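You operate a simulated robot arm through the tools that you are given. There is no shell and no other tool. Be economical: measure what you need, move in short steps, check, and stop when the job is done.

You run a simulated two-armed robot. Do the job below in one go: nothing can be reset, and whatever is moved stays where it is left.

JOB
On the top of the analyser bench, fold the blue cloth in half, so that its two long edges meet.

It is judged by the outcome, as a careful person would: the job done as asked, and still so three seconds after it is handed in. It fails if anything else is knocked over, pushed out of place, dropped, spilled or broken. Flat cloth is picked up by pressing the open fingertips on it (5 to 10 N) and closing them slowly along it; thin cloth reads only 2 to 8 mm in the jaws.

ROBOT AND FRAMES
Two 7-joint arms with two-finger parallel grippers on one trunk, on a base that drives. Base frame: it is fixed to the floor where the robot stands at the start and does not move with it; the origin is under the middle of the robot, x ahead of it, y to its left, z up; the surface under the hand at the start is at about z = 760. Readings come in mm, degrees, newtons and seconds.
The left shoulder is at the start at [60, 189, 1078], the right one opposite. With the tool pointing down near the work surface each hand reaches from about 100 to 660 mm from the robot's upright axis, wherever it stands, measured 20 degrees to its own side. Places, roughly: analyser bench [700, -900, 800]. Payload 3.43 kg a hand.
The TCP of each hand is the grasp point between the finger pads, 30 mm short of the fingertips. In the tool frame z runs along the fingers and y along their closing line. The gripper opens to 94 mm. The fingers are 28 mm wide and 10 mm thick; the gripper's body (50 by 96 mm) begins 55 mm behind the TCP.
Orientation is that of the tool frame in the base frame, as a unit quaternion [x, y, z, w]. With the fingers straight down and closing along the base's y, the tool's x points along the base's -x, its y along +y and its z along -z.

CONTROLS
- The arms move only by the tool apply_moves. It takes "left_rows", "right_rows" or both (then of equal length, played together; a hand with none holds still); each is a list of rows, each a list of 7 numbers: the turn, a rotation vector about the base's x, y, z in units of 60 degrees (1.0 is 60 degrees), then the shift along the base's x, y, z in units of 300 mm (1.0 is 300 mm), then the opening, from 0 (shut) to 1 (fully open). In form: [[rx, ry, rz, x, y, z, grip], ...]. A call has 1 to 10 rows; each row is the pose to reach, as a shift and turn from the pose commanded when the call began. A call with a number of a shift or a turn outside -1 to 1 is refused whole. A row lasts 0.2 s, in which the tool goes at most 50 mm and 8.6 degrees; a call with a longer step from one row to the next is refused whole, and so is a gripper value outside its range. Where a pose cannot be reached the arm comes as near as it can. A force on the tool above 40 N (or 10 N above the force at the start of the call, whichever is more), or a blocked arm, ends the call early, and 0.2 s more pass. Each finger travels about 153 mm/s and halts on what it meets, pressing with about 26 N; the grip force reading is that of the motor and also rises with nothing between the fingers. The clock runs only during rows and for 0.2 s after the last one: add rows that repeat a pose to give the fingers time. It gives the time, the measured TCP pose, the force on the tool (base axes), the opening and the grip force at its end, in the units of the frame above (readings bear some noise), with the torque about the TCP (base axes, N m) and any sound that the robot's microphone picked up.
- Cameras (640 x 400 px; columns grow to the right, rows downward): "scene" is now at [8.1, -9.6, 1615.8]; the picture's right is [-0.14, -0.99, 0.00], its down [-0.84, 0.12, -0.52] and it looks along [0.52, -0.07, -0.85] (base axes); focal length 296 px, centre (320, 200). "left" rides on the left gripper at [76, -14, -102] in its tool frame; the picture's right is [0.18, 0.98, 0.00], its down [-0.75, 0.14, -0.64] and it looks along [-0.63, 0.12, 0.77] (tool axes); focal length 243 px, centre (320, 200). "right" rides on the right gripper at [76, 14, -102] in its tool frame; the picture's right is [-0.18, 0.98, 0.00], its down [-0.75, -0.14, -0.64] and it looks along [-0.63, -0.12, 0.77] (tool axes); focal length 243 px, centre (320, 200). There is no depth. A picture from a camera that has moved, and an enlarged one, comes with that camera's place and axes in the base frame and with its lens.
- capture(camera): a new picture of that camera. The clock stands still meanwhile.
- move_column(by): slides the trunk up (or, below 0, down) by that many mm; the arms and the scene camera ride with it, the base frame stays. It gives what a move gives, with no picture.
- base_move(legs): drives the robot by 1 to 6 legs, each [ahead, left, turn to the left] in mm, mm and degrees, along the robot's own axes; the way and the turn of a leg run together, so that a leg with both is an arc; at most 1500 mm and 180 degrees a leg. The arms and the cameras ride along, it lands a little off, and it stops where it bumps. It gives what a move gives.
- pan_tilt(pan, tilt): turns the head with the scene camera to pan (to the left, within 86 degrees either way) and tilt (down, from -29 to 69), counted from straight ahead of the robot. It gives what a move gives.
- inspect(camera, box): a new picture of the part [left, top, right, bottom] of that camera's present view, enlarged. The clock stands still meanwhile.
- sign_off(): hands the job in; it is judged then, once.

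Work in short steps. Places have to be worked out from the pictures, the camera data and where the tool is seen: move nearer, look again, correct. Check each grasp and each placing, and mend what went wrong. You have 120 turns and 92 pictures in all, those below and enlarged ones among them. Open the grippers and draw the arms clear of the work before you hand the job in, unless the task says otherwise; then end with one line.

The tools are called after "Emit:" by a JSON object that holds its "op" and its "data". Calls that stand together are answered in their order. apply_moves: Moves the arms, as the interface text tells. Its arguments: {"type":"object","properties":{"left_rows":{"type":"array","items":{"type":"array","items":{"type":"number"}}},"right_rows":{"type":"array","items":{"type":"array","items":{"type":"number"}}}},"required":[]} The other tools are called the same way: move_column (by) slides the trunk up or down; base_move (legs) drives the base; pan_tilt (pan, tilt) turns the head that bears the scene camera; capture (camera) takes a picture; inspect (camera, box) takes an enlarged picture of a part of a camera's view; sign_off () hands the job in.

At the start:

```text
time: 0.0
left_position: [460.6, 164.5, 1004.3]
left_tcp_rot: [0.0, 1.0, -0.001, 0.0]
left_wrist_force: [-0.3, 0.0, 0.1]
left_wrist_torque: [-0.03, 0.0, -0.02]
left_grip_width: 94.2
left_finger_force: 0.0
right_position: [344.2, -224.7, 918.3]
right_tcp_rot: [0.0, 1.0, 0.0, 0.0]
right_wrist_force: [-0.1, 0.2, -0.6]
right_wrist_torque: [-0.01, -0.01, 0.01]
right_grip_width: 94.1
right_finger_force: 0.0
trunk travel left (down, up): [-750.0, 240.0]
robot x, y, heading: [-3.3, -0.2, 0.2]
head pan, tilt: [-8.1, 58.5]
```

scene: 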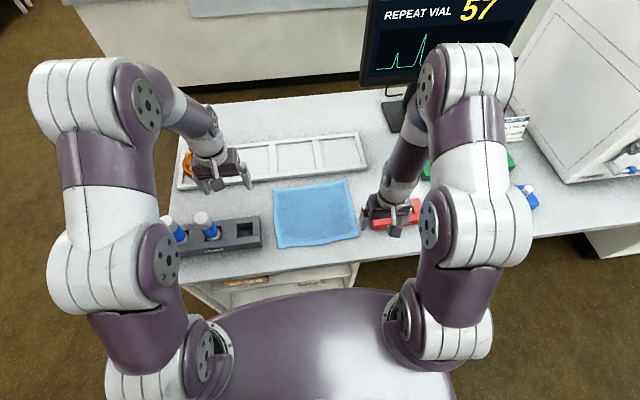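
right: 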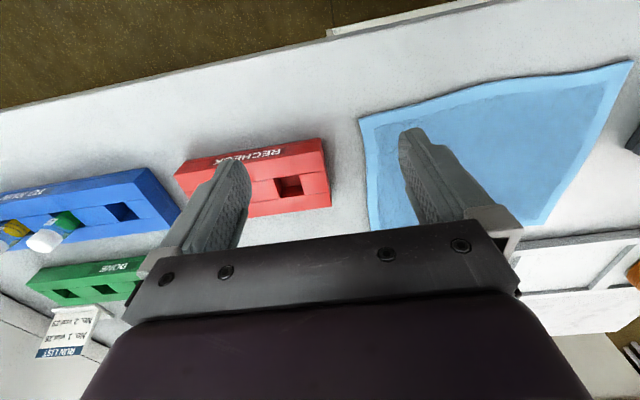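
left: 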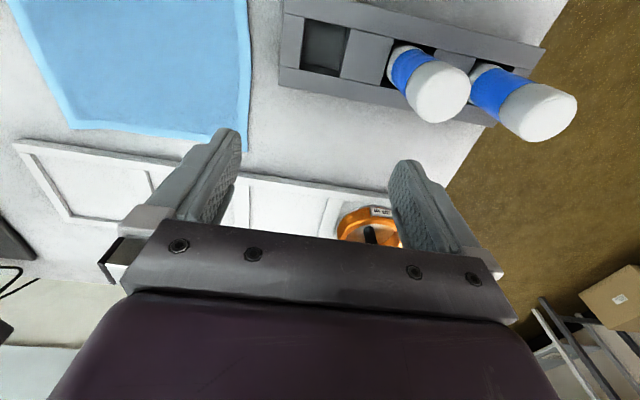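

The blue cloth in front lies at about x 372–595, y -184–70, but the analyser bench is given at [700,-900]. I'll look to the right to see whether another cloth lies there.

Emit:
{"op": "pan_tilt", "data": {"pan": -55, "tilt": 40}}

Emit:
{"op": "capture", "data": {"camera": "scene"}}

```text
time: 1.1
left_position: [461.9, 164.3, 1004.5]
left_tcp_rot: [0.0, 1.0, 0.0, 0.0]
left_wrist_force: [0.1, 0.2, 0.5]
left_wrist_torque: [-0.05, 0.03, -0.02]
left_grip_width: 94.1
left_finger_force: 0.0
right_position: [345.7, -226.6, 918.7]
right_tcp_rot: [0.0, 1.0, 0.0, 0.0]
right_wrist_force: [0.7, -0.3, -0.3]
right_wrist_torque: [0.01, 0.02, 0.01]
right_grip_width: 94.0
right_finger_force: 0.0
trunk travel left (down, up): [-750.0, 240.0]
robot x, y, heading: [-1.7, 1.8, -0.0]
head pan, tilt: [-55.0, 40.0]
```

```text
88 pictures are left
camera scene: at [-10.7, -69.6, 1640.8], right [-0.82, -0.57, 0.0], down [-0.37, 0.53, -0.77], along [0.44, -0.63, -0.64], focal length 296 px, centre (320, 200)
```

scene: 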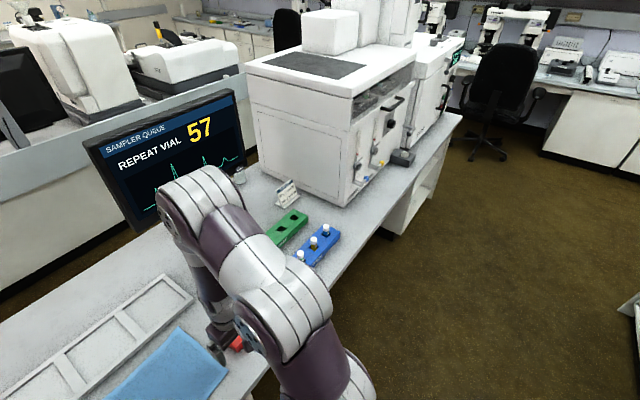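

It's one continuous bench with the analyser at its far end, and this is the only cloth. I'll turn the head back and move both hands aside to get a clear view of the cloth's outline.

Emit:
{"op": "pan_tilt", "data": {"pan": -5, "tilt": 62}}

Emit:
{"op": "apply_moves", "data": {"right_rows": [[0, 0, 0, 0, -0.12, 0.1, 1], [0, 0, 0, 0, -0.24, 0.2, 1], [0, 0, 0, 0, -0.34, 0.3, 1]]}}

Emit:
{"op": "capture", "data": {"camera": "scene"}}

```text
time: 2.3
left_position: [460.7, 162.8, 1005.3]
left_tcp_rot: [0.0, 1.0, 0.0, 0.0]
left_wrist_force: [0.4, -0.8, -0.4]
left_wrist_torque: [-0.02, 0.01, -0.02]
left_grip_width: 94.3
left_finger_force: 0.1
right_position: [345.1, -226.6, 917.8]
right_tcp_rot: [-0.001, 1.0, 0.0, 0.0]
right_wrist_force: [-0.6, -0.3, -0.3]
right_wrist_torque: [0.03, 0.0, 0.01]
right_grip_width: 93.9
right_finger_force: 0.0
trunk travel left (down, up): [-750.0, 240.0]
robot x, y, heading: [1.8, -1.0, 0.0]
head pan, tilt: [-5.0, 62.0]
```

```text
time: 3.1
left_position: [460.1, 164.9, 1005.0]
left_tcp_rot: [0.0, 1.0, 0.0, 0.0]
left_wrist_force: [-0.5, -0.7, -1.1]
left_wrist_torque: [-0.02, -0.03, 0.01]
left_grip_width: 94.0
left_finger_force: 0.1
right_position: [345.0, -327.9, 1009.8]
right_tcp_rot: [0.0, 1.0, 0.0, 0.0]
right_wrist_force: [-0.3, 0.1, 0.1]
right_wrist_torque: [-0.02, 0.0, 0.02]
right_grip_width: 94.2
right_finger_force: 0.0
trunk travel left (down, up): [-750.0, 240.0]
robot x, y, heading: [0.5, -3.5, 0.2]
head pan, tilt: [-5.0, 62.0]
```

```text
87 pictures are left
camera scene: at [3.8, -5.9, 1611.7], right [-0.09, -1.0, 0.0], down [-0.88, 0.08, -0.47], along [0.47, -0.04, -0.88], focal length 296 px, centre (320, 200)
```

scene: 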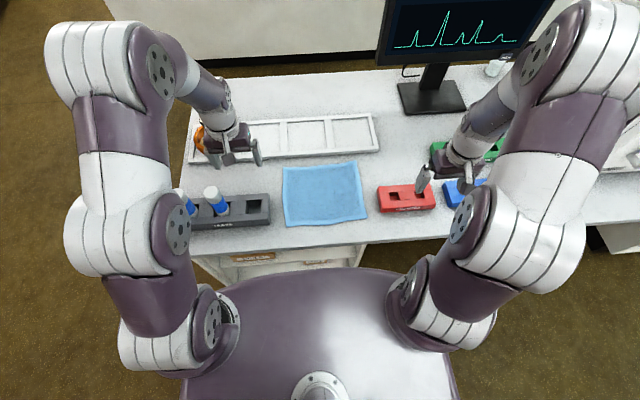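

Both hands are clear now, so I'll enlarge the cloth to measure its corners.

Emit:
{"op": "inspect", "data": {"camera": "scene", "box": [240, 130, 400, 230]}}

```text
4.00 times, centred on (320, 180) of scene
camera zoom: at [3.8, -5.9, 1611.7], right [-0.09, -1.0, 0.0], down [-0.88, 0.08, -0.47], along [0.47, -0.04, -0.88], focal length 1182 px, centre (320, 280)
```

zoom: 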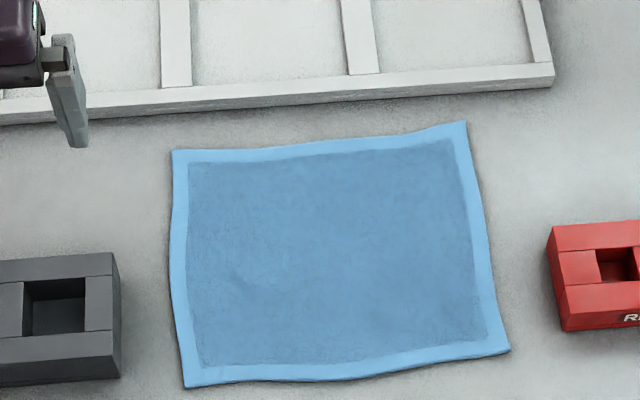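

The cloth measures about 258 mm (along y) by 222 mm (along x), so the long edges are the near one (x≈372) and the far one (x≈597). I'll bring both hands above the near corners, pinching along y at the edge, and stop at z≈840.

Emit:
{"op": "apply_moves", "data": {"left_rows": [[0, 0, 0, -0.0675, -0.107, 0, 0.32], [0, 0, 0, -0.135, -0.214, 0, 0.32], [0, 0, 0, -0.2025, -0.32, 0, 0.32], [0, 0, 0, -0.27, -0.427, 0, 0.32], [0, 0, 0, -0.27, -0.427, -0.14, 0.32], [0, 0, 0, -0.27, -0.427, -0.28, 0.32], [0, 0, 0, -0.27, -0.427, -0.42, 0.32], [0, 0, 0, -0.27, -0.427, -0.55, 0.32]], "right_rows": [[0, 0, 0, 0.034, 0.143, 0, 0.32], [0, 0, 0, 0.068, 0.286, 0, 0.32], [0, 0, 0, 0.102, 0.43, 0, 0.32], [0, 0, 0, 0.137, 0.573, 0, 0.32], [0, 0, 0, 0.137, 0.573, -0.14, 0.32], [0, 0, 0, 0.137, 0.573, -0.28, 0.32], [0, 0, 0, 0.137, 0.573, -0.42, 0.32], [0, 0, 0, 0.137, 0.573, -0.567, 0.32]]}}

Emit:
{"op": "capture", "data": {"camera": "scene"}}

Emit:
{"op": "capture", "data": {"camera": "left"}}

Emit:
{"op": "capture", "data": {"camera": "right"}}

```text
time: 4.9
left_position: [380.9, 35.9, 839.1]
left_tcp_rot: [0.0, 1.0, 0.0, 0.0]
left_wrist_force: [0.5, 0.3, 0.5]
left_wrist_torque: [-0.02, 0.0, 0.05]
left_grip_width: 30.2
left_finger_force: 0.1
right_position: [387.7, -155.5, 835.7]
right_tcp_rot: [0.0, 1.0, 0.0, -0.001]
right_wrist_force: [0.2, -0.1, -0.8]
right_wrist_torque: [0.01, -0.03, 0.04]
right_grip_width: 30.1
right_finger_force: 0.1
trunk travel left (down, up): [-750.0, 240.0]
robot x, y, heading: [3.1, -0.3, -0.0]
head pan, tilt: [-5.0, 62.0]
```

```text
85 pictures are left
camera scene: at [7.4, -6.2, 1611.9], right [-0.09, -1.0, 0.0], down [-0.88, 0.08, -0.47], along [0.47, -0.04, -0.88], focal length 296 px, centre (320, 200)
```

scene: 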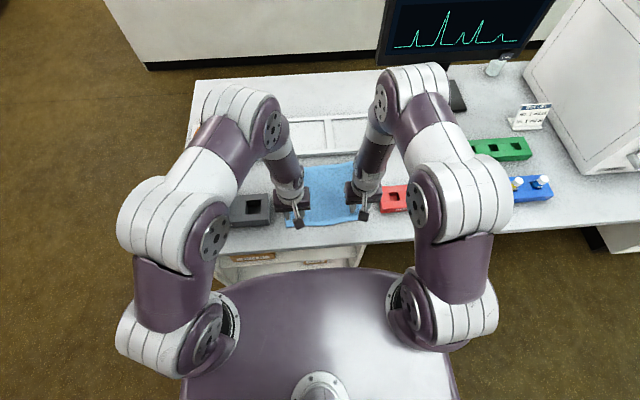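

```text
84 pictures are left
camera left: at [304.1, 21.5, 941.5], right [-0.18, 0.98, 0.0], down [0.75, 0.14, 0.64], along [0.63, 0.12, -0.77], focal length 243 px, centre (320, 200)
```

left: 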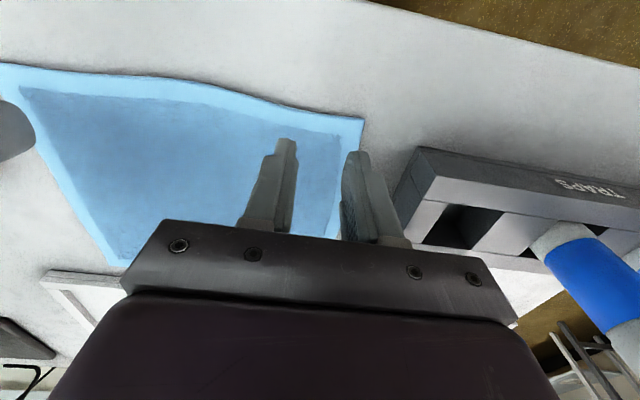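

```text
83 pictures are left
camera right: at [312.6, -141.7, 940.4], right [0.18, 0.98, 0.0], down [0.75, -0.14, 0.64], along [0.63, -0.12, -0.77], focal length 243 px, centre (320, 200)
```

right: 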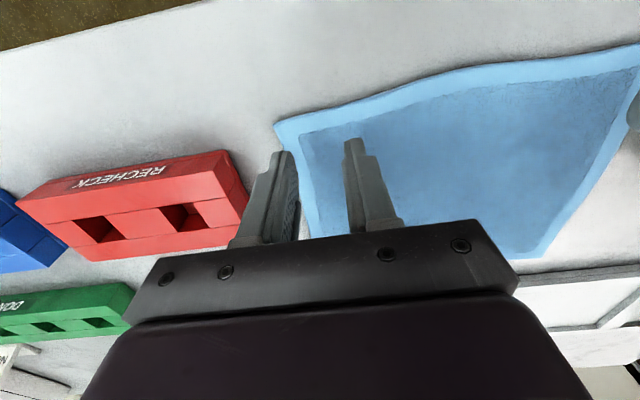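

The hand cameras confirm the corners at about (367,66) and (381,-189), and the fingertips are over the hem as planned. I'll descend to just above the cloth.

Emit:
{"op": "apply_moves", "data": {"left_rows": [[0, 0, 0, 0, 0, -0.07, 0.32], [0, 0, 0, 0, 0, -0.143, 0.32]], "right_rows": [[0, 0, 0, 0, 0, -0.065, 0.32], [0, 0, 0, 0, 0, -0.132, 0.32]]}}

Emit:
{"op": "apply_moves", "data": {"left_rows": [[0, 0, 0, 0, 0, -0.007, 0.32], [0, 0, 0, 0, 0, -0.01, 0.32]], "right_rows": [[0, 0, 0, 0, 0, -0.007, 0.32], [0, 0, 0, 0, 0, -0.01, 0.32]]}}

```text
time: 5.5
left_position: [379.6, 37.0, 796.8]
left_tcp_rot: [0.0, 1.0, 0.0, 0.0]
left_wrist_force: [-0.1, 1.2, 0.2]
left_wrist_torque: [0.02, -0.01, -0.01]
left_grip_width: 30.2
left_finger_force: 0.0
right_position: [389.1, -156.2, 798.2]
right_tcp_rot: [0.0, 1.0, 0.0, 0.0]
right_wrist_force: [0.5, 0.0, -0.7]
right_wrist_torque: [0.03, -0.02, 0.0]
right_grip_width: 30.1
right_finger_force: 0.0
trunk travel left (down, up): [-750.0, 240.0]
robot x, y, heading: [3.1, 3.9, -0.1]
head pan, tilt: [-5.0, 62.0]
```

```text
time: 6.1
left_position: [379.0, 36.0, 794.3]
left_tcp_rot: [0.0, 1.0, 0.0, 0.001]
left_wrist_force: [0.4, 0.7, 1.7]
left_wrist_torque: [0.0, -0.01, 0.01]
left_grip_width: 30.0
left_finger_force: 0.2
right_position: [385.8, -155.3, 795.9]
right_tcp_rot: [0.0, 1.0, 0.0, 0.0]
right_wrist_force: [0.1, 0.3, -0.3]
right_wrist_torque: [0.01, -0.01, -0.01]
right_grip_width: 30.3
right_finger_force: 0.0
trunk travel left (down, up): [-750.0, 240.0]
robot x, y, heading: [2.6, -2.6, -0.0]
head pan, tilt: [-5.0, 62.0]
```

The left hand is just beginning to touch (1.7 N). I'll lower both a little more.

Emit:
{"op": "apply_moves", "data": {"left_rows": [[0, 0, 0, 0, 0, -0.004, 0.32], [0, 0, 0, 0, 0, -0.004, 0.32]], "right_rows": [[0, 0, 0, 0, 0, -0.006, 0.32], [0, 0, 0, 0, 0, -0.008, 0.32]]}}

```text
time: 6.7
left_position: [379.4, 35.6, 793.0]
left_tcp_rot: [0.0, 1.0, 0.001, 0.001]
left_wrist_force: [0.3, 1.1, 8.5]
left_wrist_torque: [-0.01, -0.03, 0.02]
left_grip_width: 30.0
left_finger_force: 0.2
right_position: [386.1, -156.1, 793.7]
right_tcp_rot: [0.0, 1.0, 0.0, 0.0]
right_wrist_force: [-0.1, -0.8, 3.4]
right_wrist_torque: [-0.03, -0.02, 0.01]
right_grip_width: 30.0
right_finger_force: 0.1
trunk travel left (down, up): [-750.0, 240.0]
robot x, y, heading: [-0.2, 3.3, 0.1]
head pan, tilt: [-5.0, 62.0]
```

Left presses 8.5 N and right 3.4 N. I'll lower the right about 1 mm more, then close both slowly along the cloth.

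Emit:
{"op": "apply_moves", "data": {"left_rows": [[0, 0, 0, 0, 0, 0, 0.32], [0, 0, 0, 0, 0, 0, 0.28], [0, 0, 0, 0, 0, 0, 0.24], [0, 0, 0, 0, 0, 0, 0.2], [0, 0, 0, 0, 0, 0, 0.16], [0, 0, 0, 0, 0, 0, 0.12], [0, 0, 0, 0, 0, 0, 0.08], [0, 0, 0, 0, 0, 0, 0.04], [0, 0, 0, 0, 0, 0, 0], [0, 0, 0, 0, 0, 0, 0]], "right_rows": [[0, 0, 0, 0, 0, -0.003, 0.32], [0, 0, 0, 0, 0, -0.003, 0.28], [0, 0, 0, 0, 0, -0.003, 0.24], [0, 0, 0, 0, 0, -0.003, 0.2], [0, 0, 0, 0, 0, -0.003, 0.16], [0, 0, 0, 0, 0, -0.003, 0.12], [0, 0, 0, 0, 0, -0.003, 0.08], [0, 0, 0, 0, 0, -0.003, 0.04], [0, 0, 0, 0, 0, -0.003, 0], [0, 0, 0, 0, 0, -0.003, 0]]}}

Emit:
{"op": "capture", "data": {"camera": "left"}}

Emit:
{"op": "capture", "data": {"camera": "right"}}

```text
time: 8.9
left_position: [380.2, 36.5, 794.1]
left_tcp_rot: [0.0, 1.0, 0.0, 0.001]
left_wrist_force: [0.0, -9.4, 6.8]
left_wrist_torque: [-0.25, -0.06, -0.01]
left_grip_width: 3.5
left_finger_force: 25.7
right_position: [385.4, -156.1, 792.5]
right_tcp_rot: [0.0, 1.0, 0.0, 0.0]
right_wrist_force: [-1.2, 8.2, 11.6]
right_wrist_torque: [0.24, 0.0, 0.04]
right_grip_width: 3.6
right_finger_force: 25.9
trunk travel left (down, up): [-750.0, 240.0]
robot x, y, heading: [3.0, -1.0, 0.0]
head pan, tilt: [-5.0, 62.0]
```

```text
82 pictures are left
camera left: at [302.1, 21.7, 895.3], right [-0.18, 0.98, 0.0], down [0.75, 0.14, 0.64], along [0.63, 0.12, -0.77], focal length 243 px, centre (320, 200)
```

left: 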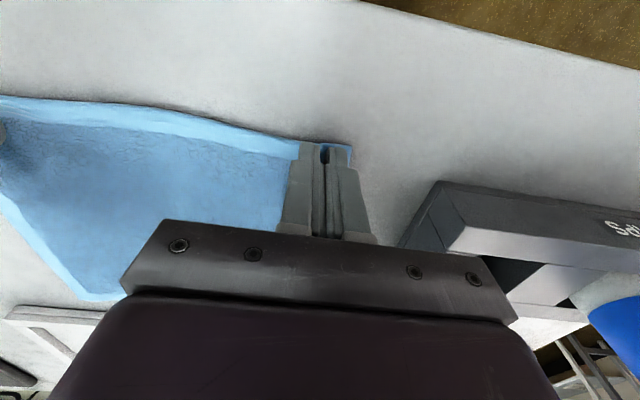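

```text
81 pictures are left
camera right: at [310.1, -141.9, 896.3], right [0.18, 0.98, 0.0], down [0.75, -0.14, 0.64], along [0.63, -0.12, -0.77], focal length 243 px, centre (320, 200)
```

right: 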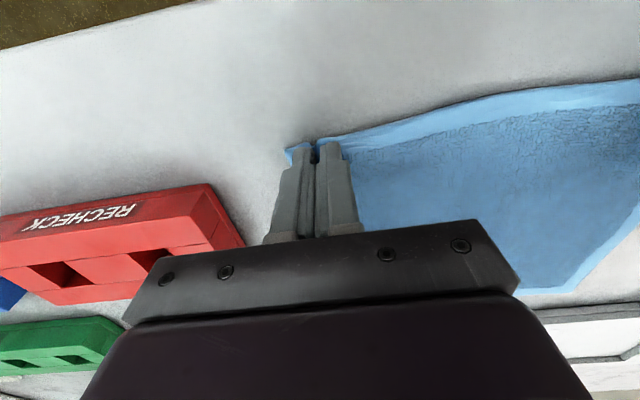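

Both pinches hold (3.5 mm), but this pinch depth would leave a 26 mm strip un-inverted after the fold. It is better to fold from the far edge toward me with fingers closing across the edge, so I'll spread the cloth back by opening while pressing, then lift off.

Emit:
{"op": "apply_moves", "data": {"left_rows": [[0, 0, 0, 0, 0, 0, 0.05], [0, 0, 0, 0, 0, 0, 0.1], [0, 0, 0, 0, 0, 0, 0.15], [0, 0, 0, 0, 0, 0, 0.2], [0, 0, 0, 0, 0, 0, 0.25], [0, 0, 0, 0, 0, 0, 0.3], [0, 0, 0, 0, 0, 0, 0.34], [0, 0, 0, 0, 0, 0.05, 0.34], [0, 0, 0, 0, 0, 0.15, 0.34], [0, 0, 0, 0, 0, 0.3, 0.34]], "right_rows": [[0, 0, 0, 0, 0, 0, 0.05], [0, 0, 0, 0, 0, 0, 0.1], [0, 0, 0, 0, 0, 0, 0.15], [0, 0, 0, 0, 0, 0, 0.2], [0, 0, 0, 0, 0, 0, 0.25], [0, 0, 0, 0, 0, 0, 0.3], [0, 0, 0, 0, 0, 0, 0.34], [0, 0, 0, 0, 0, 0.05, 0.34], [0, 0, 0, 0, 0, 0.15, 0.34], [0, 0, 0, 0, 0, 0.3, 0.34]]}}

```text
time: 11.1
left_position: [377.4, 34.5, 883.1]
left_tcp_rot: [0.0, 1.0, 0.0, 0.001]
left_wrist_force: [0.0, 0.1, -0.1]
left_wrist_torque: [-0.04, 0.02, -0.02]
left_grip_width: 32.0
left_finger_force: 0.0
right_position: [383.8, -156.1, 883.9]
right_tcp_rot: [0.0, 1.0, 0.0, 0.0]
right_wrist_force: [-0.4, -0.4, -1.1]
right_wrist_torque: [-0.01, 0.01, -0.02]
right_grip_width: 32.1
right_finger_force: 0.0
trunk travel left (down, up): [-750.0, 240.0]
robot x, y, heading: [2.1, -0.7, -0.1]
head pan, tilt: [-5.0, 62.0]
```

The hands are clear. I'll now rotate both 90° about vertical (cameras outward) so the fingers close along x, rising at the same time.

Emit:
{"op": "apply_moves", "data": {"left_rows": [[0, 0, -0.125, 0.04, 0.05, 0.04, 0.34], [0, 0, -0.25, 0.08, 0.1, 0.08, 0.34], [0, 0, -0.375, 0.12, 0.15, 0.12, 0.34], [0, 0, -0.5, 0.16, 0.2, 0.16, 0.34], [0, 0, -0.625, 0.2, 0.25, 0.2, 0.34], [0, 0, -0.75, 0.24, 0.3, 0.24, 0.34], [0, 0, -0.875, 0.28, 0.35, 0.28, 0.34], [0, 0, -1, 0.32, 0.4, 0.32, 0.34]], "right_rows": [[0, 0, 0.125, 0.04, -0.05, 0.04, 0.34], [0, 0, 0.25, 0.08, -0.1, 0.08, 0.34], [0, 0, 0.375, 0.12, -0.15, 0.12, 0.34], [0, 0, 0.5, 0.16, -0.2, 0.16, 0.34], [0, 0, 0.625, 0.2, -0.25, 0.2, 0.34], [0, 0, 0.75, 0.24, -0.3, 0.24, 0.34], [0, 0, 0.875, 0.28, -0.35, 0.28, 0.34], [0, 0, 1, 0.32, -0.4, 0.32, 0.34]]}}

Emit:
{"op": "apply_moves", "data": {"left_rows": [[0, 0, -0.125, 0, 0, 0, 0.28], [0, 0, -0.25, 0, 0, 0, 0.28], [0, 0, -0.375, 0, 0, 0, 0.28], [0, 0, -0.5, 0, 0, 0, 0.28]], "right_rows": [[0, 0, 0.125, 0, 0, 0, 0.28], [0, 0, 0.25, 0, 0, 0, 0.28], [0, 0, 0.375, 0, 0, 0, 0.28], [0, 0, 0.5, 0, 0, 0, 0.28]]}}

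Emit:
{"op": "capture", "data": {"camera": "scene"}}

Emit:
{"op": "inspect", "data": {"camera": "scene", "box": [240, 130, 400, 230]}}

```text
time: 12.9
left_position: [476.2, 156.9, 977.4]
left_tcp_rot: [0.501, 0.866, 0.0, 0.0]
left_wrist_force: [-0.4, -0.1, -0.7]
left_wrist_torque: [0.01, -0.01, 0.01]
left_grip_width: 31.8
left_finger_force: 0.1
right_position: [482.6, -277.1, 978.1]
right_tcp_rot: [-0.501, 0.865, 0.0, 0.0]
right_wrist_force: [0.0, 0.3, 0.0]
right_wrist_torque: [-0.01, -0.01, 0.01]
right_grip_width: 32.2
right_finger_force: 0.1
trunk travel left (down, up): [-750.0, 240.0]
robot x, y, heading: [-0.7, 2.4, -0.2]
head pan, tilt: [-5.0, 62.0]
```

```text
time: 13.9
left_position: [475.5, 156.4, 978.7]
left_tcp_rot: [0.707, 0.707, 0.0, 0.0]
left_wrist_force: [-0.2, 0.4, -0.1]
left_wrist_torque: [-0.01, -0.03, -0.02]
left_grip_width: 26.4
left_finger_force: 0.1
right_position: [482.2, -276.5, 977.6]
right_tcp_rot: [0.708, -0.706, 0.0, 0.0]
right_wrist_force: [0.0, -0.1, -0.5]
right_wrist_torque: [-0.01, 0.01, -0.02]
right_grip_width: 26.5
right_finger_force: 0.2
trunk travel left (down, up): [-750.0, 240.0]
robot x, y, heading: [0.3, -0.2, 0.0]
head pan, tilt: [-5.0, 62.0]
```

```text
80 pictures are left
camera scene: at [4.7, -5.6, 1611.8], right [-0.09, -1.0, 0.0], down [-0.88, 0.08, -0.47], along [0.47, -0.04, -0.88], focal length 296 px, centre (320, 200)
```

scene: 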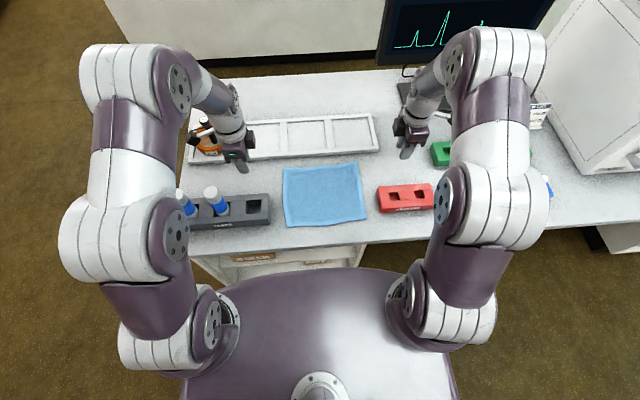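

```text
4.00 times, centred on (320, 180) of scene
camera zoom: at [4.7, -5.6, 1611.8], right [-0.09, -1.0, 0.0], down [-0.88, 0.08, -0.47], along [0.47, -0.04, -0.88], focal length 1182 px, centre (320, 280)
```

zoom: 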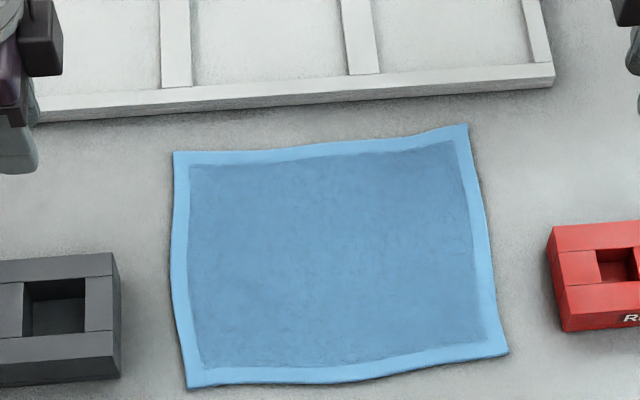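

The cloth sprang back to its original shape. Next I go above the far edge, near its corners: left at (572,52) and right at (578,-165).

Emit:
{"op": "apply_moves", "data": {"left_rows": [[0, 0, 0, 0.08, -0.087, 0, 0.22], [0, 0, 0, 0.16, -0.174, 0, 0.22], [0, 0, 0, 0.24, -0.26, 0, 0.22], [0, 0, 0, 0.32, -0.347, 0, 0.22], [0, 0, 0, 0.32, -0.347, -0.15, 0.22], [0, 0, 0, 0.32, -0.347, -0.3, 0.22], [0, 0, 0, 0.32, -0.347, -0.45, 0.22], [0, 0, 0, 0.32, -0.347, -0.45, 0.22]], "right_rows": [[0, 0, 0, 0.08, 0.0925, 0, 0.22], [0, 0, 0, 0.16, 0.185, 0, 0.22], [0, 0, 0, 0.24, 0.28, 0, 0.22], [0, 0, 0, 0.32, 0.37, 0, 0.22], [0, 0, 0, 0.32, 0.37, -0.15, 0.22], [0, 0, 0, 0.32, 0.37, -0.3, 0.22], [0, 0, 0, 0.32, 0.37, -0.45, 0.22], [0, 0, 0, 0.32, 0.37, -0.45, 0.22]]}}

Emit:
{"op": "capture", "data": {"camera": "left"}}

Emit:
{"op": "capture", "data": {"camera": "right"}}

Emit:
{"op": "capture", "data": {"camera": "scene"}}

```text
time: 15.7
left_position: [570.1, 52.4, 843.2]
left_tcp_rot: [0.707, 0.707, 0.001, 0.0]
left_wrist_force: [-0.2, -0.8, 0.2]
left_wrist_torque: [-0.02, 0.01, -0.01]
left_grip_width: 20.8
left_finger_force: 0.0
right_position: [578.9, -164.6, 843.3]
right_tcp_rot: [-0.707, 0.707, 0.0, 0.0]
right_wrist_force: [-0.6, 0.4, 0.6]
right_wrist_torque: [-0.01, 0.01, 0.0]
right_grip_width: 20.5
right_finger_force: 0.0
trunk travel left (down, up): [-750.0, 240.0]
robot x, y, heading: [0.8, -2.5, 0.4]
head pan, tilt: [-5.0, 62.0]
```

```text
78 pictures are left
camera left: at [554.8, 128.5, 945.6], right [0.98, 0.18, 0.0], down [0.14, -0.75, 0.64], along [0.12, -0.63, -0.77], focal length 243 px, centre (320, 200)
```

left: 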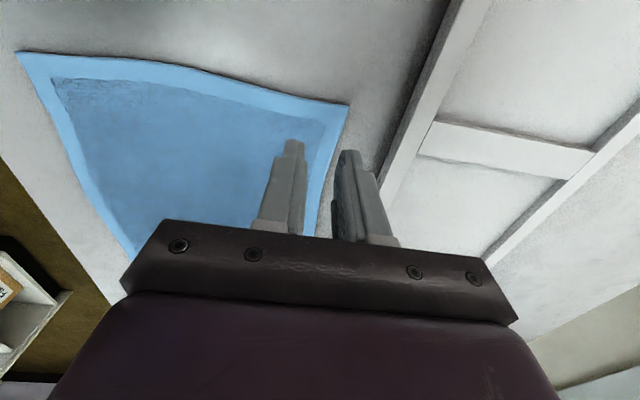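

```text
77 pictures are left
camera right: at [565.0, -241.4, 946.9], right [-0.98, 0.18, 0.0], down [0.14, 0.75, 0.64], along [0.12, 0.63, -0.77], focal length 243 px, centre (320, 200)
```

right: 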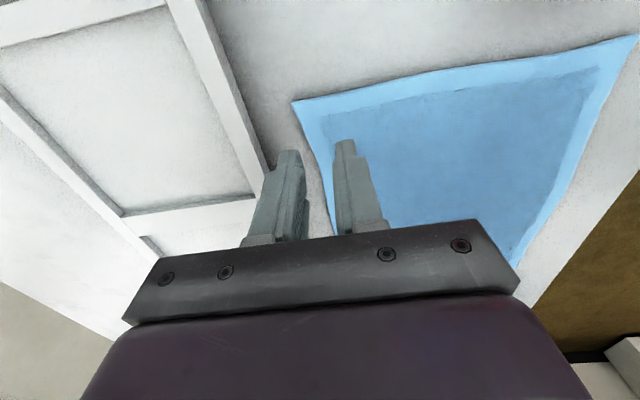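

```text
76 pictures are left
camera scene: at [3.0, -5.5, 1611.8], right [-0.09, -1.0, 0.0], down [-0.88, 0.08, -0.47], along [0.47, -0.04, -0.88], focal length 296 px, centre (320, 200)
```

scene: 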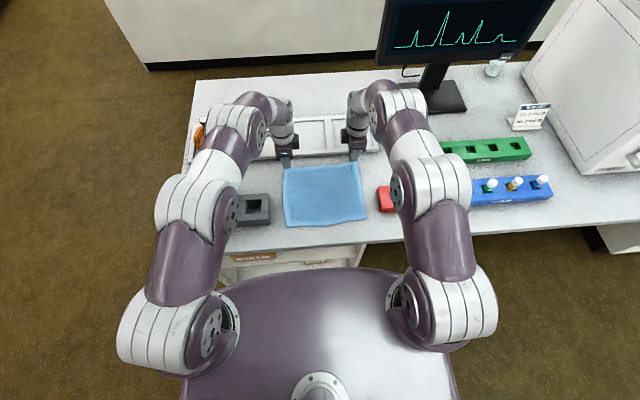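

The hand cameras put the edge at x≈588.5 (left) and ≈594 (right), so I'll shift back 4 and 6 mm and descend to just above the cloth.

Emit:
{"op": "apply_moves", "data": {"left_rows": [[0, 0, 0, -0.014, 0, -0.08, 0.22], [0, 0, 0, -0.014, 0, -0.153, 0.22], [0, 0, 0, -0.014, 0, -0.161, 0.22]], "right_rows": [[0, 0, 0, -0.02, 0, -0.08, 0.22], [0, 0, 0, -0.02, 0, -0.153, 0.22], [0, 0, 0, -0.02, 0, -0.161, 0.22]]}}

Emit:
{"op": "apply_moves", "data": {"left_rows": [[0, 0, 0, 0, 0, -0.004, 0.22], [0, 0, 0, 0, 0, -0.006, 0.22]], "right_rows": [[0, 0, 0, 0, 0, -0.004, 0.22], [0, 0, 0, 0, 0, -0.006, 0.22]]}}

```text
time: 16.5
left_position: [567.5, 52.2, 795.0]
left_tcp_rot: [0.707, 0.707, 0.0, 0.001]
left_wrist_force: [0.6, 0.8, 0.0]
left_wrist_torque: [-0.02, -0.02, -0.03]
left_grip_width: 20.8
left_finger_force: 0.1
right_position: [573.8, -164.2, 795.8]
right_tcp_rot: [-0.707, 0.708, 0.0, 0.0]
right_wrist_force: [0.6, -0.2, 0.6]
right_wrist_torque: [-0.02, -0.02, 0.02]
right_grip_width: 20.9
right_finger_force: 0.1
trunk travel left (down, up): [-750.0, 240.0]
robot x, y, heading: [2.3, -0.5, -0.1]
head pan, tilt: [-5.0, 62.0]
```

```text
time: 17.1
left_position: [567.9, 52.8, 792.8]
left_tcp_rot: [0.707, 0.708, 0.001, 0.001]
left_wrist_force: [-0.6, -1.5, 3.4]
left_wrist_torque: [0.01, 0.02, 0.01]
left_grip_width: 20.5
left_finger_force: 0.0
right_position: [574.1, -164.9, 793.5]
right_tcp_rot: [-0.707, 0.707, 0.0, 0.001]
right_wrist_force: [0.6, -0.2, 2.7]
right_wrist_torque: [-0.02, 0.0, 0.03]
right_grip_width: 20.6
right_finger_force: 0.0
trunk travel left (down, up): [-750.0, 240.0]
robot x, y, heading: [1.6, -0.4, 0.1]
head pan, tilt: [-5.0, 62.0]
```

Both hands touch (about 3 N). I'll press about 1 mm more and close slowly.

Emit:
{"op": "apply_moves", "data": {"left_rows": [[0, 0, 0, 0, 0, -0.004, 0.22], [0, 0, 0, 0, 0, -0.004, 0.19], [0, 0, 0, 0, 0, -0.004, 0.16], [0, 0, 0, 0, 0, -0.004, 0.13], [0, 0, 0, 0, 0, -0.004, 0.1], [0, 0, 0, 0, 0, -0.004, 0.07], [0, 0, 0, 0, 0, -0.004, 0.04], [0, 0, 0, 0, 0, -0.004, 0.01], [0, 0, 0, 0, 0, -0.004, 0], [0, 0, 0, 0, 0, -0.004, 0]], "right_rows": [[0, 0, 0, 0, 0, -0.004, 0.22], [0, 0, 0, 0, 0, -0.004, 0.19], [0, 0, 0, 0, 0, -0.004, 0.16], [0, 0, 0, 0, 0, -0.004, 0.13], [0, 0, 0, 0, 0, -0.004, 0.1], [0, 0, 0, 0, 0, -0.004, 0.07], [0, 0, 0, 0, 0, -0.004, 0.04], [0, 0, 0, 0, 0, -0.004, 0.01], [0, 0, 0, 0, 0, -0.004, 0], [0, 0, 0, 0, 0, -0.004, 0]]}}

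Emit:
{"op": "capture", "data": {"camera": "left"}}

Emit:
{"op": "capture", "data": {"camera": "right"}}

```text
time: 19.3
left_position: [565.7, 53.3, 794.1]
left_tcp_rot: [0.707, 0.707, 0.0, 0.001]
left_wrist_force: [0.6, -1.4, 10.7]
left_wrist_torque: [-0.02, -0.04, -0.01]
left_grip_width: 3.8
left_finger_force: 26.4
right_position: [570.6, -165.4, 793.4]
right_tcp_rot: [0.708, -0.707, 0.0, 0.0]
right_wrist_force: [-0.4, 0.2, 9.0]
right_wrist_torque: [0.05, 0.04, -0.03]
right_grip_width: 3.6
right_finger_force: 26.8
trunk travel left (down, up): [-750.0, 240.0]
robot x, y, heading: [-2.7, -0.8, -0.2]
head pan, tilt: [-5.0, 62.0]
```

```text
75 pictures are left
camera left: at [551.3, 128.2, 895.4], right [0.98, 0.18, 0.0], down [0.14, -0.75, 0.64], along [0.12, -0.63, -0.77], focal length 243 px, centre (320, 200)
```

left: 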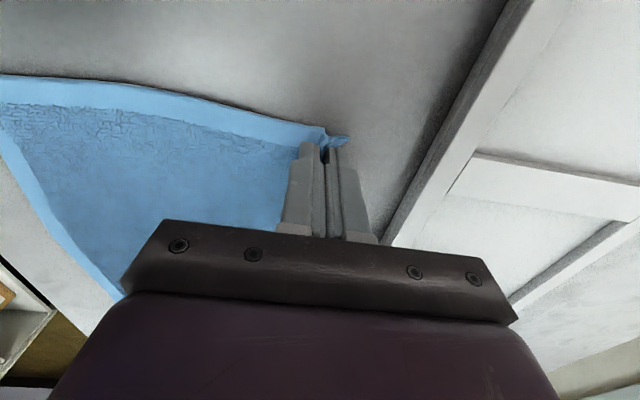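

```text
74 pictures are left
camera right: at [558.2, -241.6, 896.8], right [-0.98, 0.18, 0.0], down [0.14, 0.75, 0.64], along [0.12, 0.63, -0.77], focal length 243 px, centre (320, 200)
```

right: 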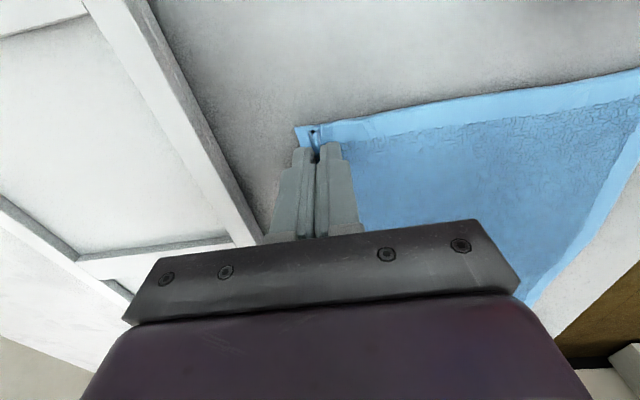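

Both grasps are good (3.7 mm, edge bunched between the fingers). I'll lift along an arc to the halfway point, tilting the fingers gradually forward.

Emit:
{"op": "apply_moves", "data": {"left_rows": [[0, -0.033, 0, -0.007, 0, 0.043, 0], [0, -0.067, 0, -0.022, -0.001, 0.084, 0], [0, -0.1, 0, -0.043, -0.002, 0.123, 0], [0, -0.133, 0, -0.071, -0.003, 0.16, 0], [0, -0.167, 0, -0.104, -0.004, 0.192, 0], [0, -0.2, 0, -0.143, -0.004, 0.219, 0], [0, -0.233, 0, -0.186, -0.005, 0.241, 0], [0, -0.267, 0, -0.233, -0.006, 0.256, 0], [0, -0.3, 0, -0.281, -0.006, 0.265, 0], [0, -0.333, 0, -0.331, -0.007, 0.267, 0]], "right_rows": [[0, -0.033, 0, -0.007, 0, 0.043, 0], [0, -0.067, 0, -0.022, -0.001, 0.084, 0], [0, -0.1, 0, -0.043, -0.002, 0.123, 0], [0, -0.133, 0, -0.071, -0.003, 0.16, 0], [0, -0.167, 0, -0.104, -0.004, 0.192, 0], [0, -0.2, 0, -0.143, -0.004, 0.219, 0], [0, -0.233, 0, -0.186, -0.005, 0.241, 0], [0, -0.267, 0, -0.233, -0.006, 0.256, 0], [0, -0.3, 0, -0.281, -0.006, 0.265, 0], [0, -0.333, 0, -0.331, -0.007, 0.267, 0]]}}

Emit:
{"op": "capture", "data": {"camera": "scene"}}

Emit:
{"op": "capture", "data": {"camera": "left"}}

Emit:
{"op": "capture", "data": {"camera": "right"}}

```text
time: 21.5
left_position: [467.4, 48.7, 872.8]
left_tcp_rot: [0.696, 0.696, 0.123, 0.124]
left_wrist_force: [-0.2, -0.2, -1.0]
left_wrist_torque: [-0.03, 0.04, 0.01]
left_grip_width: 3.8
left_finger_force: 26.3
right_position: [471.6, -166.9, 873.2]
right_tcp_rot: [0.697, -0.696, 0.124, -0.123]
right_wrist_force: [-0.7, 0.3, 0.7]
right_wrist_torque: [-0.01, 0.02, 0.0]
right_grip_width: 3.9
right_finger_force: 26.0
trunk travel left (down, up): [-750.0, 240.0]
robot x, y, heading: [-2.7, -0.4, 0.2]
head pan, tilt: [-5.0, 62.0]
```

```text
73 pictures are left
camera scene: at [1.6, -5.5, 1611.8], right [-0.09, -1.0, 0.0], down [-0.88, 0.08, -0.47], along [0.47, -0.04, -0.88], focal length 296 px, centre (320, 200)
```

scene: 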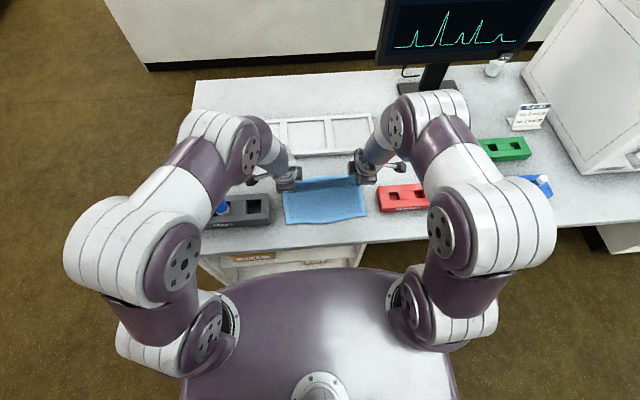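

```text
72 pictures are left
camera left: at [417.4, 125.7, 964.3], right [0.92, 0.18, 0.34], down [-0.09, -0.75, 0.65], along [0.37, -0.63, -0.68], focal length 243 px, centre (320, 200)
```

left: 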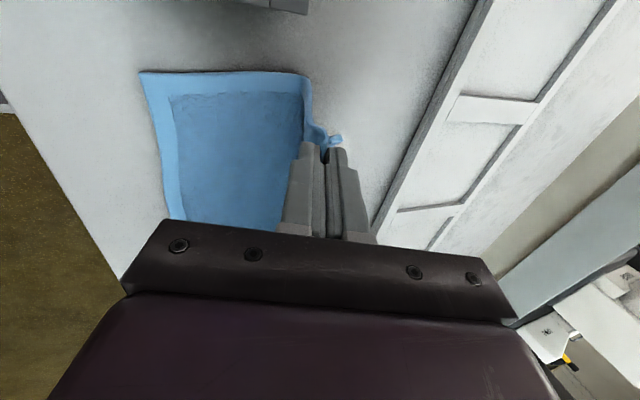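

```text
71 pictures are left
camera right: at [424.2, -243.8, 965.5], right [-0.92, 0.18, -0.34], down [-0.09, 0.75, 0.65], along [0.37, 0.63, -0.68], focal length 243 px, centre (320, 200)
```

right: 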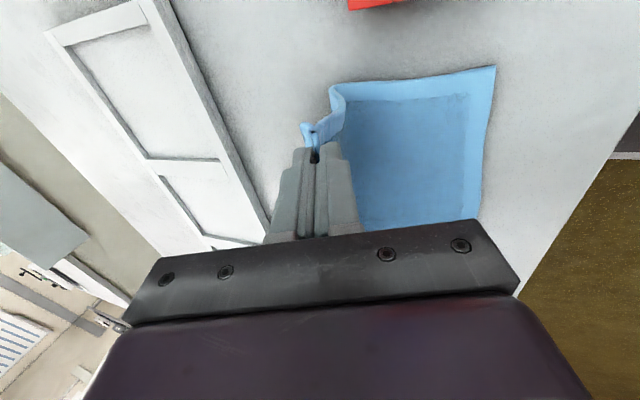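

The fold is going well: both corners are held and the near half lies flat. I'll complete the arc, tilting to 45° and stopping about 14 mm above the table.

Emit:
{"op": "apply_moves", "data": {"left_rows": [[0, -0.042, 0, -0.045, -0.001, -0.004, 0], [0, -0.083, 0, -0.09, -0.001, -0.014, 0], [0, -0.125, 0, -0.133, -0.002, -0.029, 0], [0, -0.167, 0, -0.173, -0.003, -0.049, 0], [0, -0.208, 0, -0.21, -0.003, -0.074, 0], [0, -0.25, 0, -0.243, -0.004, -0.102, 0], [0, -0.292, 0, -0.273, -0.005, -0.135, 0], [0, -0.333, 0, -0.297, -0.006, -0.171, 0], [0, -0.375, 0, -0.315, -0.006, -0.209, 0], [0, -0.417, 0, -0.328, -0.007, -0.249, 0]], "right_rows": [[0, -0.042, 0, -0.045, -0.001, -0.004, 0], [0, -0.083, 0, -0.09, -0.001, -0.014, 0], [0, -0.125, 0, -0.132, -0.002, -0.029, 0], [0, -0.167, 0, -0.171, -0.003, -0.049, 0], [0, -0.208, 0, -0.206, -0.003, -0.074, 0], [0, -0.25, 0, -0.238, -0.004, -0.102, 0], [0, -0.292, 0, -0.267, -0.005, -0.135, 0], [0, -0.333, 0, -0.29, -0.006, -0.171, 0], [0, -0.375, 0, -0.307, -0.006, -0.209, 0], [0, -0.417, 0, -0.318, -0.007, -0.249, 0]]}}

Emit:
{"op": "inspect", "data": {"camera": "scene", "box": [240, 150, 400, 250]}}

Emit:
{"op": "capture", "data": {"camera": "left"}}

Emit:
{"op": "capture", "data": {"camera": "right"}}

```text
time: 23.7
left_position: [369.9, 47.8, 796.8]
left_tcp_rot: [0.654, 0.652, 0.271, 0.271]
left_wrist_force: [0.8, -0.3, 0.2]
left_wrist_torque: [-0.03, 0.05, -0.01]
left_grip_width: 3.4
left_finger_force: 26.4
right_position: [379.0, -169.1, 797.9]
right_tcp_rot: [-0.653, 0.654, -0.27, 0.271]
right_wrist_force: [0.3, 0.0, 1.2]
right_wrist_torque: [0.03, 0.05, 0.0]
right_grip_width: 3.3
right_finger_force: 25.8
right hand out of reach, approached as far as the arm can: row 2, 3, 4
trunk travel left (down, up): [-750.0, 240.0]
robot x, y, heading: [2.0, 1.0, 0.1]
head pan, tilt: [-5.0, 62.0]
```

```text
4.00 times, centred on (320, 200) of scene
camera zoom: at [5.0, -6.1, 1611.9], right [-0.09, -1.0, 0.0], down [-0.88, 0.08, -0.47], along [0.47, -0.04, -0.88], focal length 1182 px, centre (320, 200)
```

zoom: 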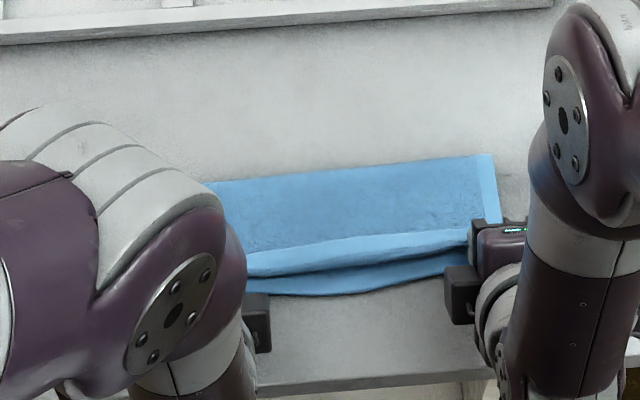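

```text
69 pictures are left
camera left: at [286.7, 123.3, 859.1], right [0.69, 0.18, 0.7], down [-0.35, -0.75, 0.55], along [0.63, -0.63, -0.46], focal length 243 px, centre (320, 200)
```

left: 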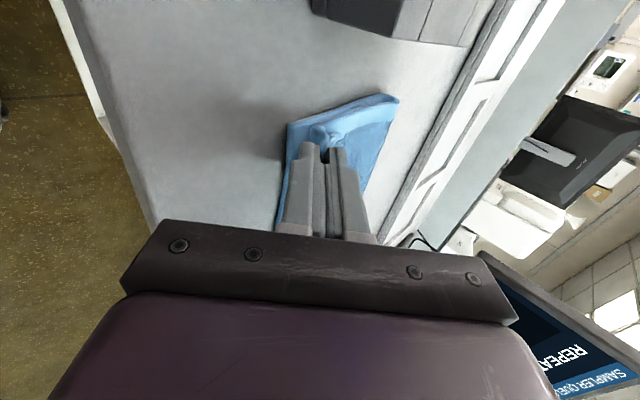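

```text
68 pictures are left
camera right: at [296.7, -245.9, 860.5], right [-0.69, 0.18, -0.7], down [-0.35, 0.75, 0.55], along [0.63, 0.63, -0.46], focal length 243 px, centre (320, 200)
```

right: 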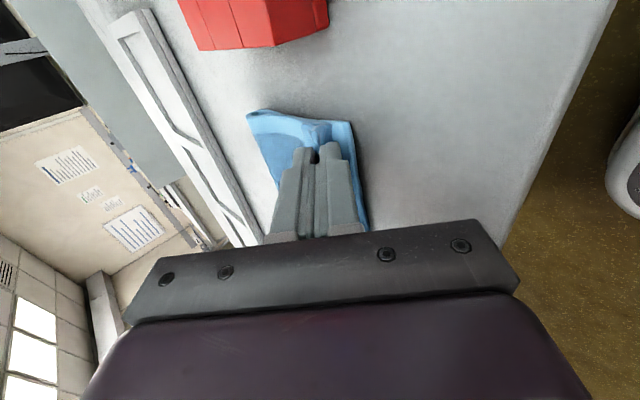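

The top layer sits over the near half with the tips about 14 mm above the table. I'll lower 8 mm with a slight 5 mm pull toward me, then open a little to release.

Emit:
{"op": "apply_moves", "data": {"left_rows": [[0, 0, 0, -0.01, 0, -0.014, 0], [0, 0, 0, -0.018, 0, -0.027, 0], [0, 0, 0, -0.018, 0, -0.027, 0], [0, 0, 0, -0.018, 0, -0.022, 0.06], [0, 0, 0, -0.018, 0, -0.016, 0.12], [0, 0, 0, -0.018, 0, -0.01, 0.17], [0, 0, 0, -0.018, 0, -0.01, 0.17]], "right_rows": [[0, 0, 0, -0.01, 0, -0.014, 0], [0, 0, 0, -0.018, 0, -0.027, 0], [0, 0, 0, -0.018, 0, -0.027, 0], [0, 0, 0, -0.018, 0, -0.022, 0.06], [0, 0, 0, -0.018, 0, -0.016, 0.12], [0, 0, 0, -0.018, 0, -0.01, 0.17], [0, 0, 0, -0.018, 0, -0.01, 0.17]]}}

Emit:
{"op": "inspect", "data": {"camera": "left", "box": [240, 70, 420, 230]}}

Emit:
{"op": "inspect", "data": {"camera": "right", "box": [220, 70, 400, 230]}}

```text
time: 25.3
left_position: [363.3, 47.5, 793.4]
left_tcp_rot: [0.654, 0.653, 0.271, 0.27]
left_wrist_force: [2.6, -1.5, 12.5]
left_wrist_torque: [-0.06, -0.22, -0.03]
left_grip_width: 10.3
left_finger_force: 0.1
right_position: [372.0, -169.7, 795.3]
right_tcp_rot: [-0.653, 0.653, -0.271, 0.271]
right_wrist_force: [2.5, -0.3, 9.6]
right_wrist_torque: [0.06, -0.17, 0.03]
right_grip_width: 11.2
right_finger_force: 0.1
trunk travel left (down, up): [-750.0, 240.0]
robot x, y, heading: [2.3, 0.2, 0.1]
head pan, tilt: [-5.0, 62.0]
```

```text
2.50 times, centred on (330, 150) of left
camera zoom: at [280.2, 124.0, 856.5], right [0.69, 0.18, 0.7], down [-0.35, -0.75, 0.55], along [0.63, -0.63, -0.46], focal length 606 px, centre (295, 325)
```

zoom: 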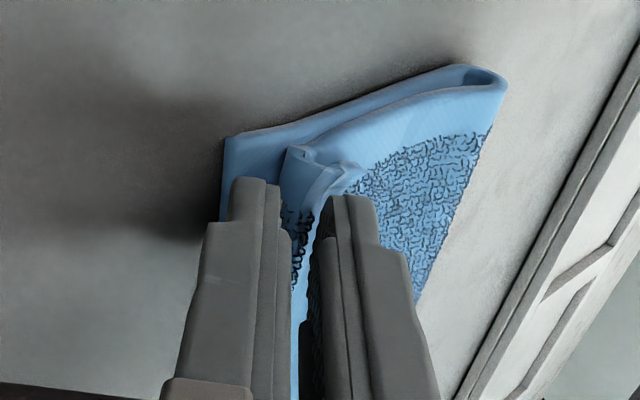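

```text
2.50 times, centred on (310, 150) of right
camera zoom: at [289.9, -246.2, 858.1], right [-0.69, 0.18, -0.7], down [-0.35, 0.75, 0.55], along [0.63, 0.63, -0.46], focal length 606 px, centre (345, 325)
```

zoom: 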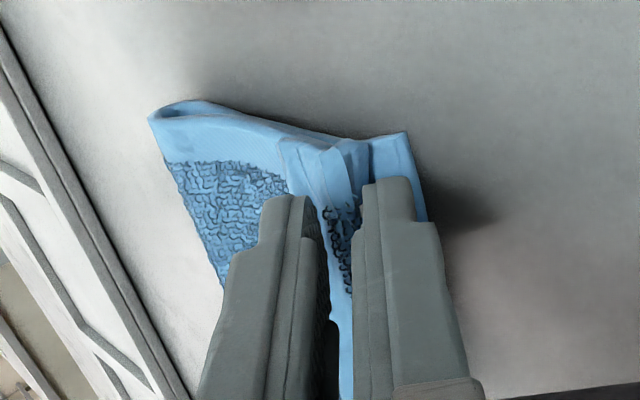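

The cloth ridge is released at a 10 mm opening, but the small edge flap is doubled back inside. I'll withdraw the fingers slowly along their own axis to let the ridge unfold, then look.

Emit:
{"op": "apply_moves", "data": {"left_rows": [[0, 0, 0, -0.02, 0, 0.025, 0.17], [0, 0, 0, -0.05, 0, 0.055, 0.17], [0, 0, 0, -0.08, 0, 0.085, 0.17], [0, 0, 0, -0.12, 0, 0.13, 0.17], [0, 0, 0, -0.15, 0.05, 0.2, 0.17], [0, 0, 0, -0.15, 0.15, 0.3, 0.17], [0, 0, 0, -0.15, 0.25, 0.4, 0.17], [0, 0, 0, -0.15, 0.35, 0.5, 0.17]], "right_rows": [[0, 0, 0, -0.02, 0, 0.025, 0.17], [0, 0, 0, -0.05, 0, 0.055, 0.17], [0, 0, 0, -0.08, 0, 0.085, 0.17], [0, 0, 0, -0.12, 0, 0.13, 0.17], [0, 0, 0, -0.15, -0.05, 0.2, 0.17], [0, 0, 0, -0.15, -0.15, 0.3, 0.17], [0, 0, 0, -0.15, -0.25, 0.4, 0.17], [0, 0, 0, -0.15, -0.35, 0.5, 0.17]]}}

Emit:
{"op": "inspect", "data": {"camera": "scene", "box": [240, 150, 400, 250]}}

```text
time: 27.1
left_position: [335.8, 147.5, 956.3]
left_tcp_rot: [0.644, 0.648, 0.283, 0.291]
left_wrist_force: [-1.0, -0.5, 0.1]
left_wrist_torque: [0.02, 0.0, 0.0]
left_grip_width: 16.1
left_finger_force: 0.0
right_position: [325.1, -271.5, 943.6]
right_tcp_rot: [0.655, -0.653, 0.269, -0.269]
right_wrist_force: [0.3, 0.5, -0.8]
right_wrist_torque: [-0.02, -0.01, -0.02]
right_grip_width: 16.2
right_finger_force: 0.2
trunk travel left (down, up): [-750.0, 240.0]
robot x, y, heading: [0.8, 5.2, 0.0]
head pan, tilt: [-5.0, 62.0]
```

```text
4.00 times, centred on (320, 200) of scene
camera zoom: at [3.1, -5.3, 1611.7], right [-0.09, -1.0, 0.0], down [-0.88, 0.08, -0.47], along [0.47, -0.04, -0.88], focal length 1182 px, centre (320, 200)
```

zoom: 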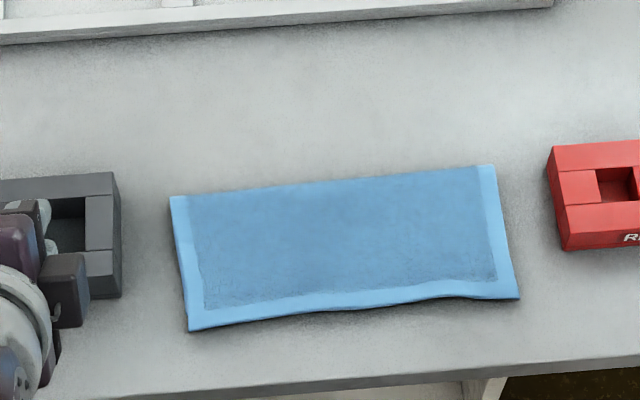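

The fold looks very good. The near edge now lies about 20 mm closer than before, so I'll check with the hand cameras whether the top layer overhangs the bottom one or both moved.

Emit:
{"op": "capture", "data": {"camera": "left"}}

Emit:
{"op": "capture", "data": {"camera": "right"}}

Emit:
{"op": "inspect", "data": {"camera": "scene", "box": [275, 190, 375, 240]}}

```text
64 pictures are left
camera left: at [250.1, 224.4, 1012.4], right [0.66, 0.19, 0.73], down [-0.38, -0.75, 0.55], along [0.65, -0.64, -0.42], focal length 243 px, centre (320, 200)
```

left: 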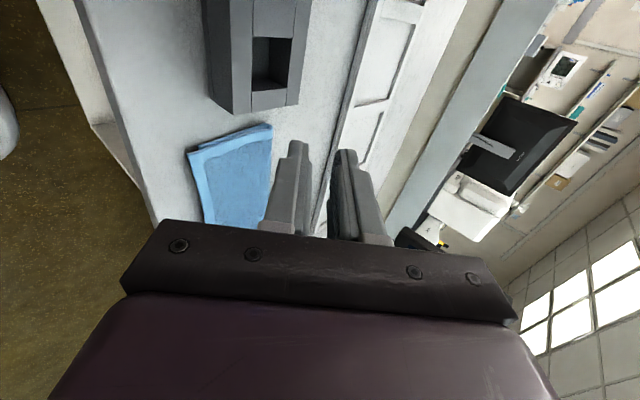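

```text
63 pictures are left
camera right: at [243.6, -350.0, 1007.7], right [-0.7, 0.18, -0.69], down [-0.35, 0.75, 0.56], along [0.62, 0.63, -0.46], focal length 243 px, centre (320, 200)
```

right: 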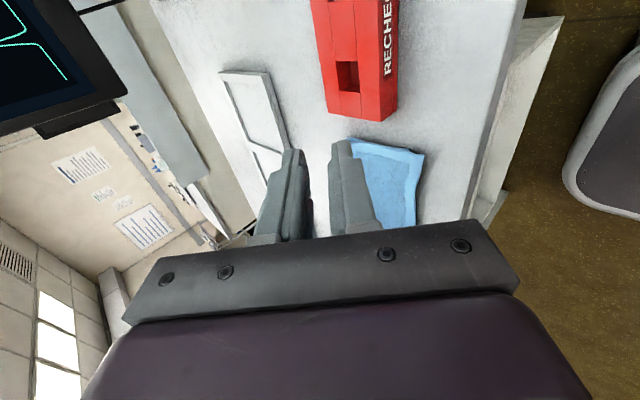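

```text
6.40 times, centred on (325, 215) of scene
camera zoom: at [3.1, -5.3, 1611.7], right [-0.09, -1.0, 0.0], down [-0.88, 0.08, -0.47], along [0.47, -0.04, -0.88], focal length 1892 px, centre (288, 104)
```

zoom: 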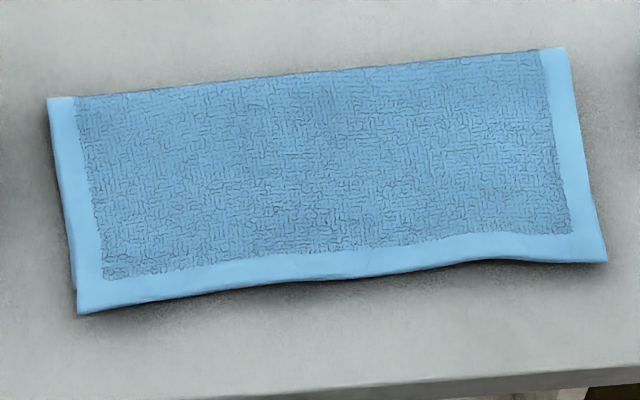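

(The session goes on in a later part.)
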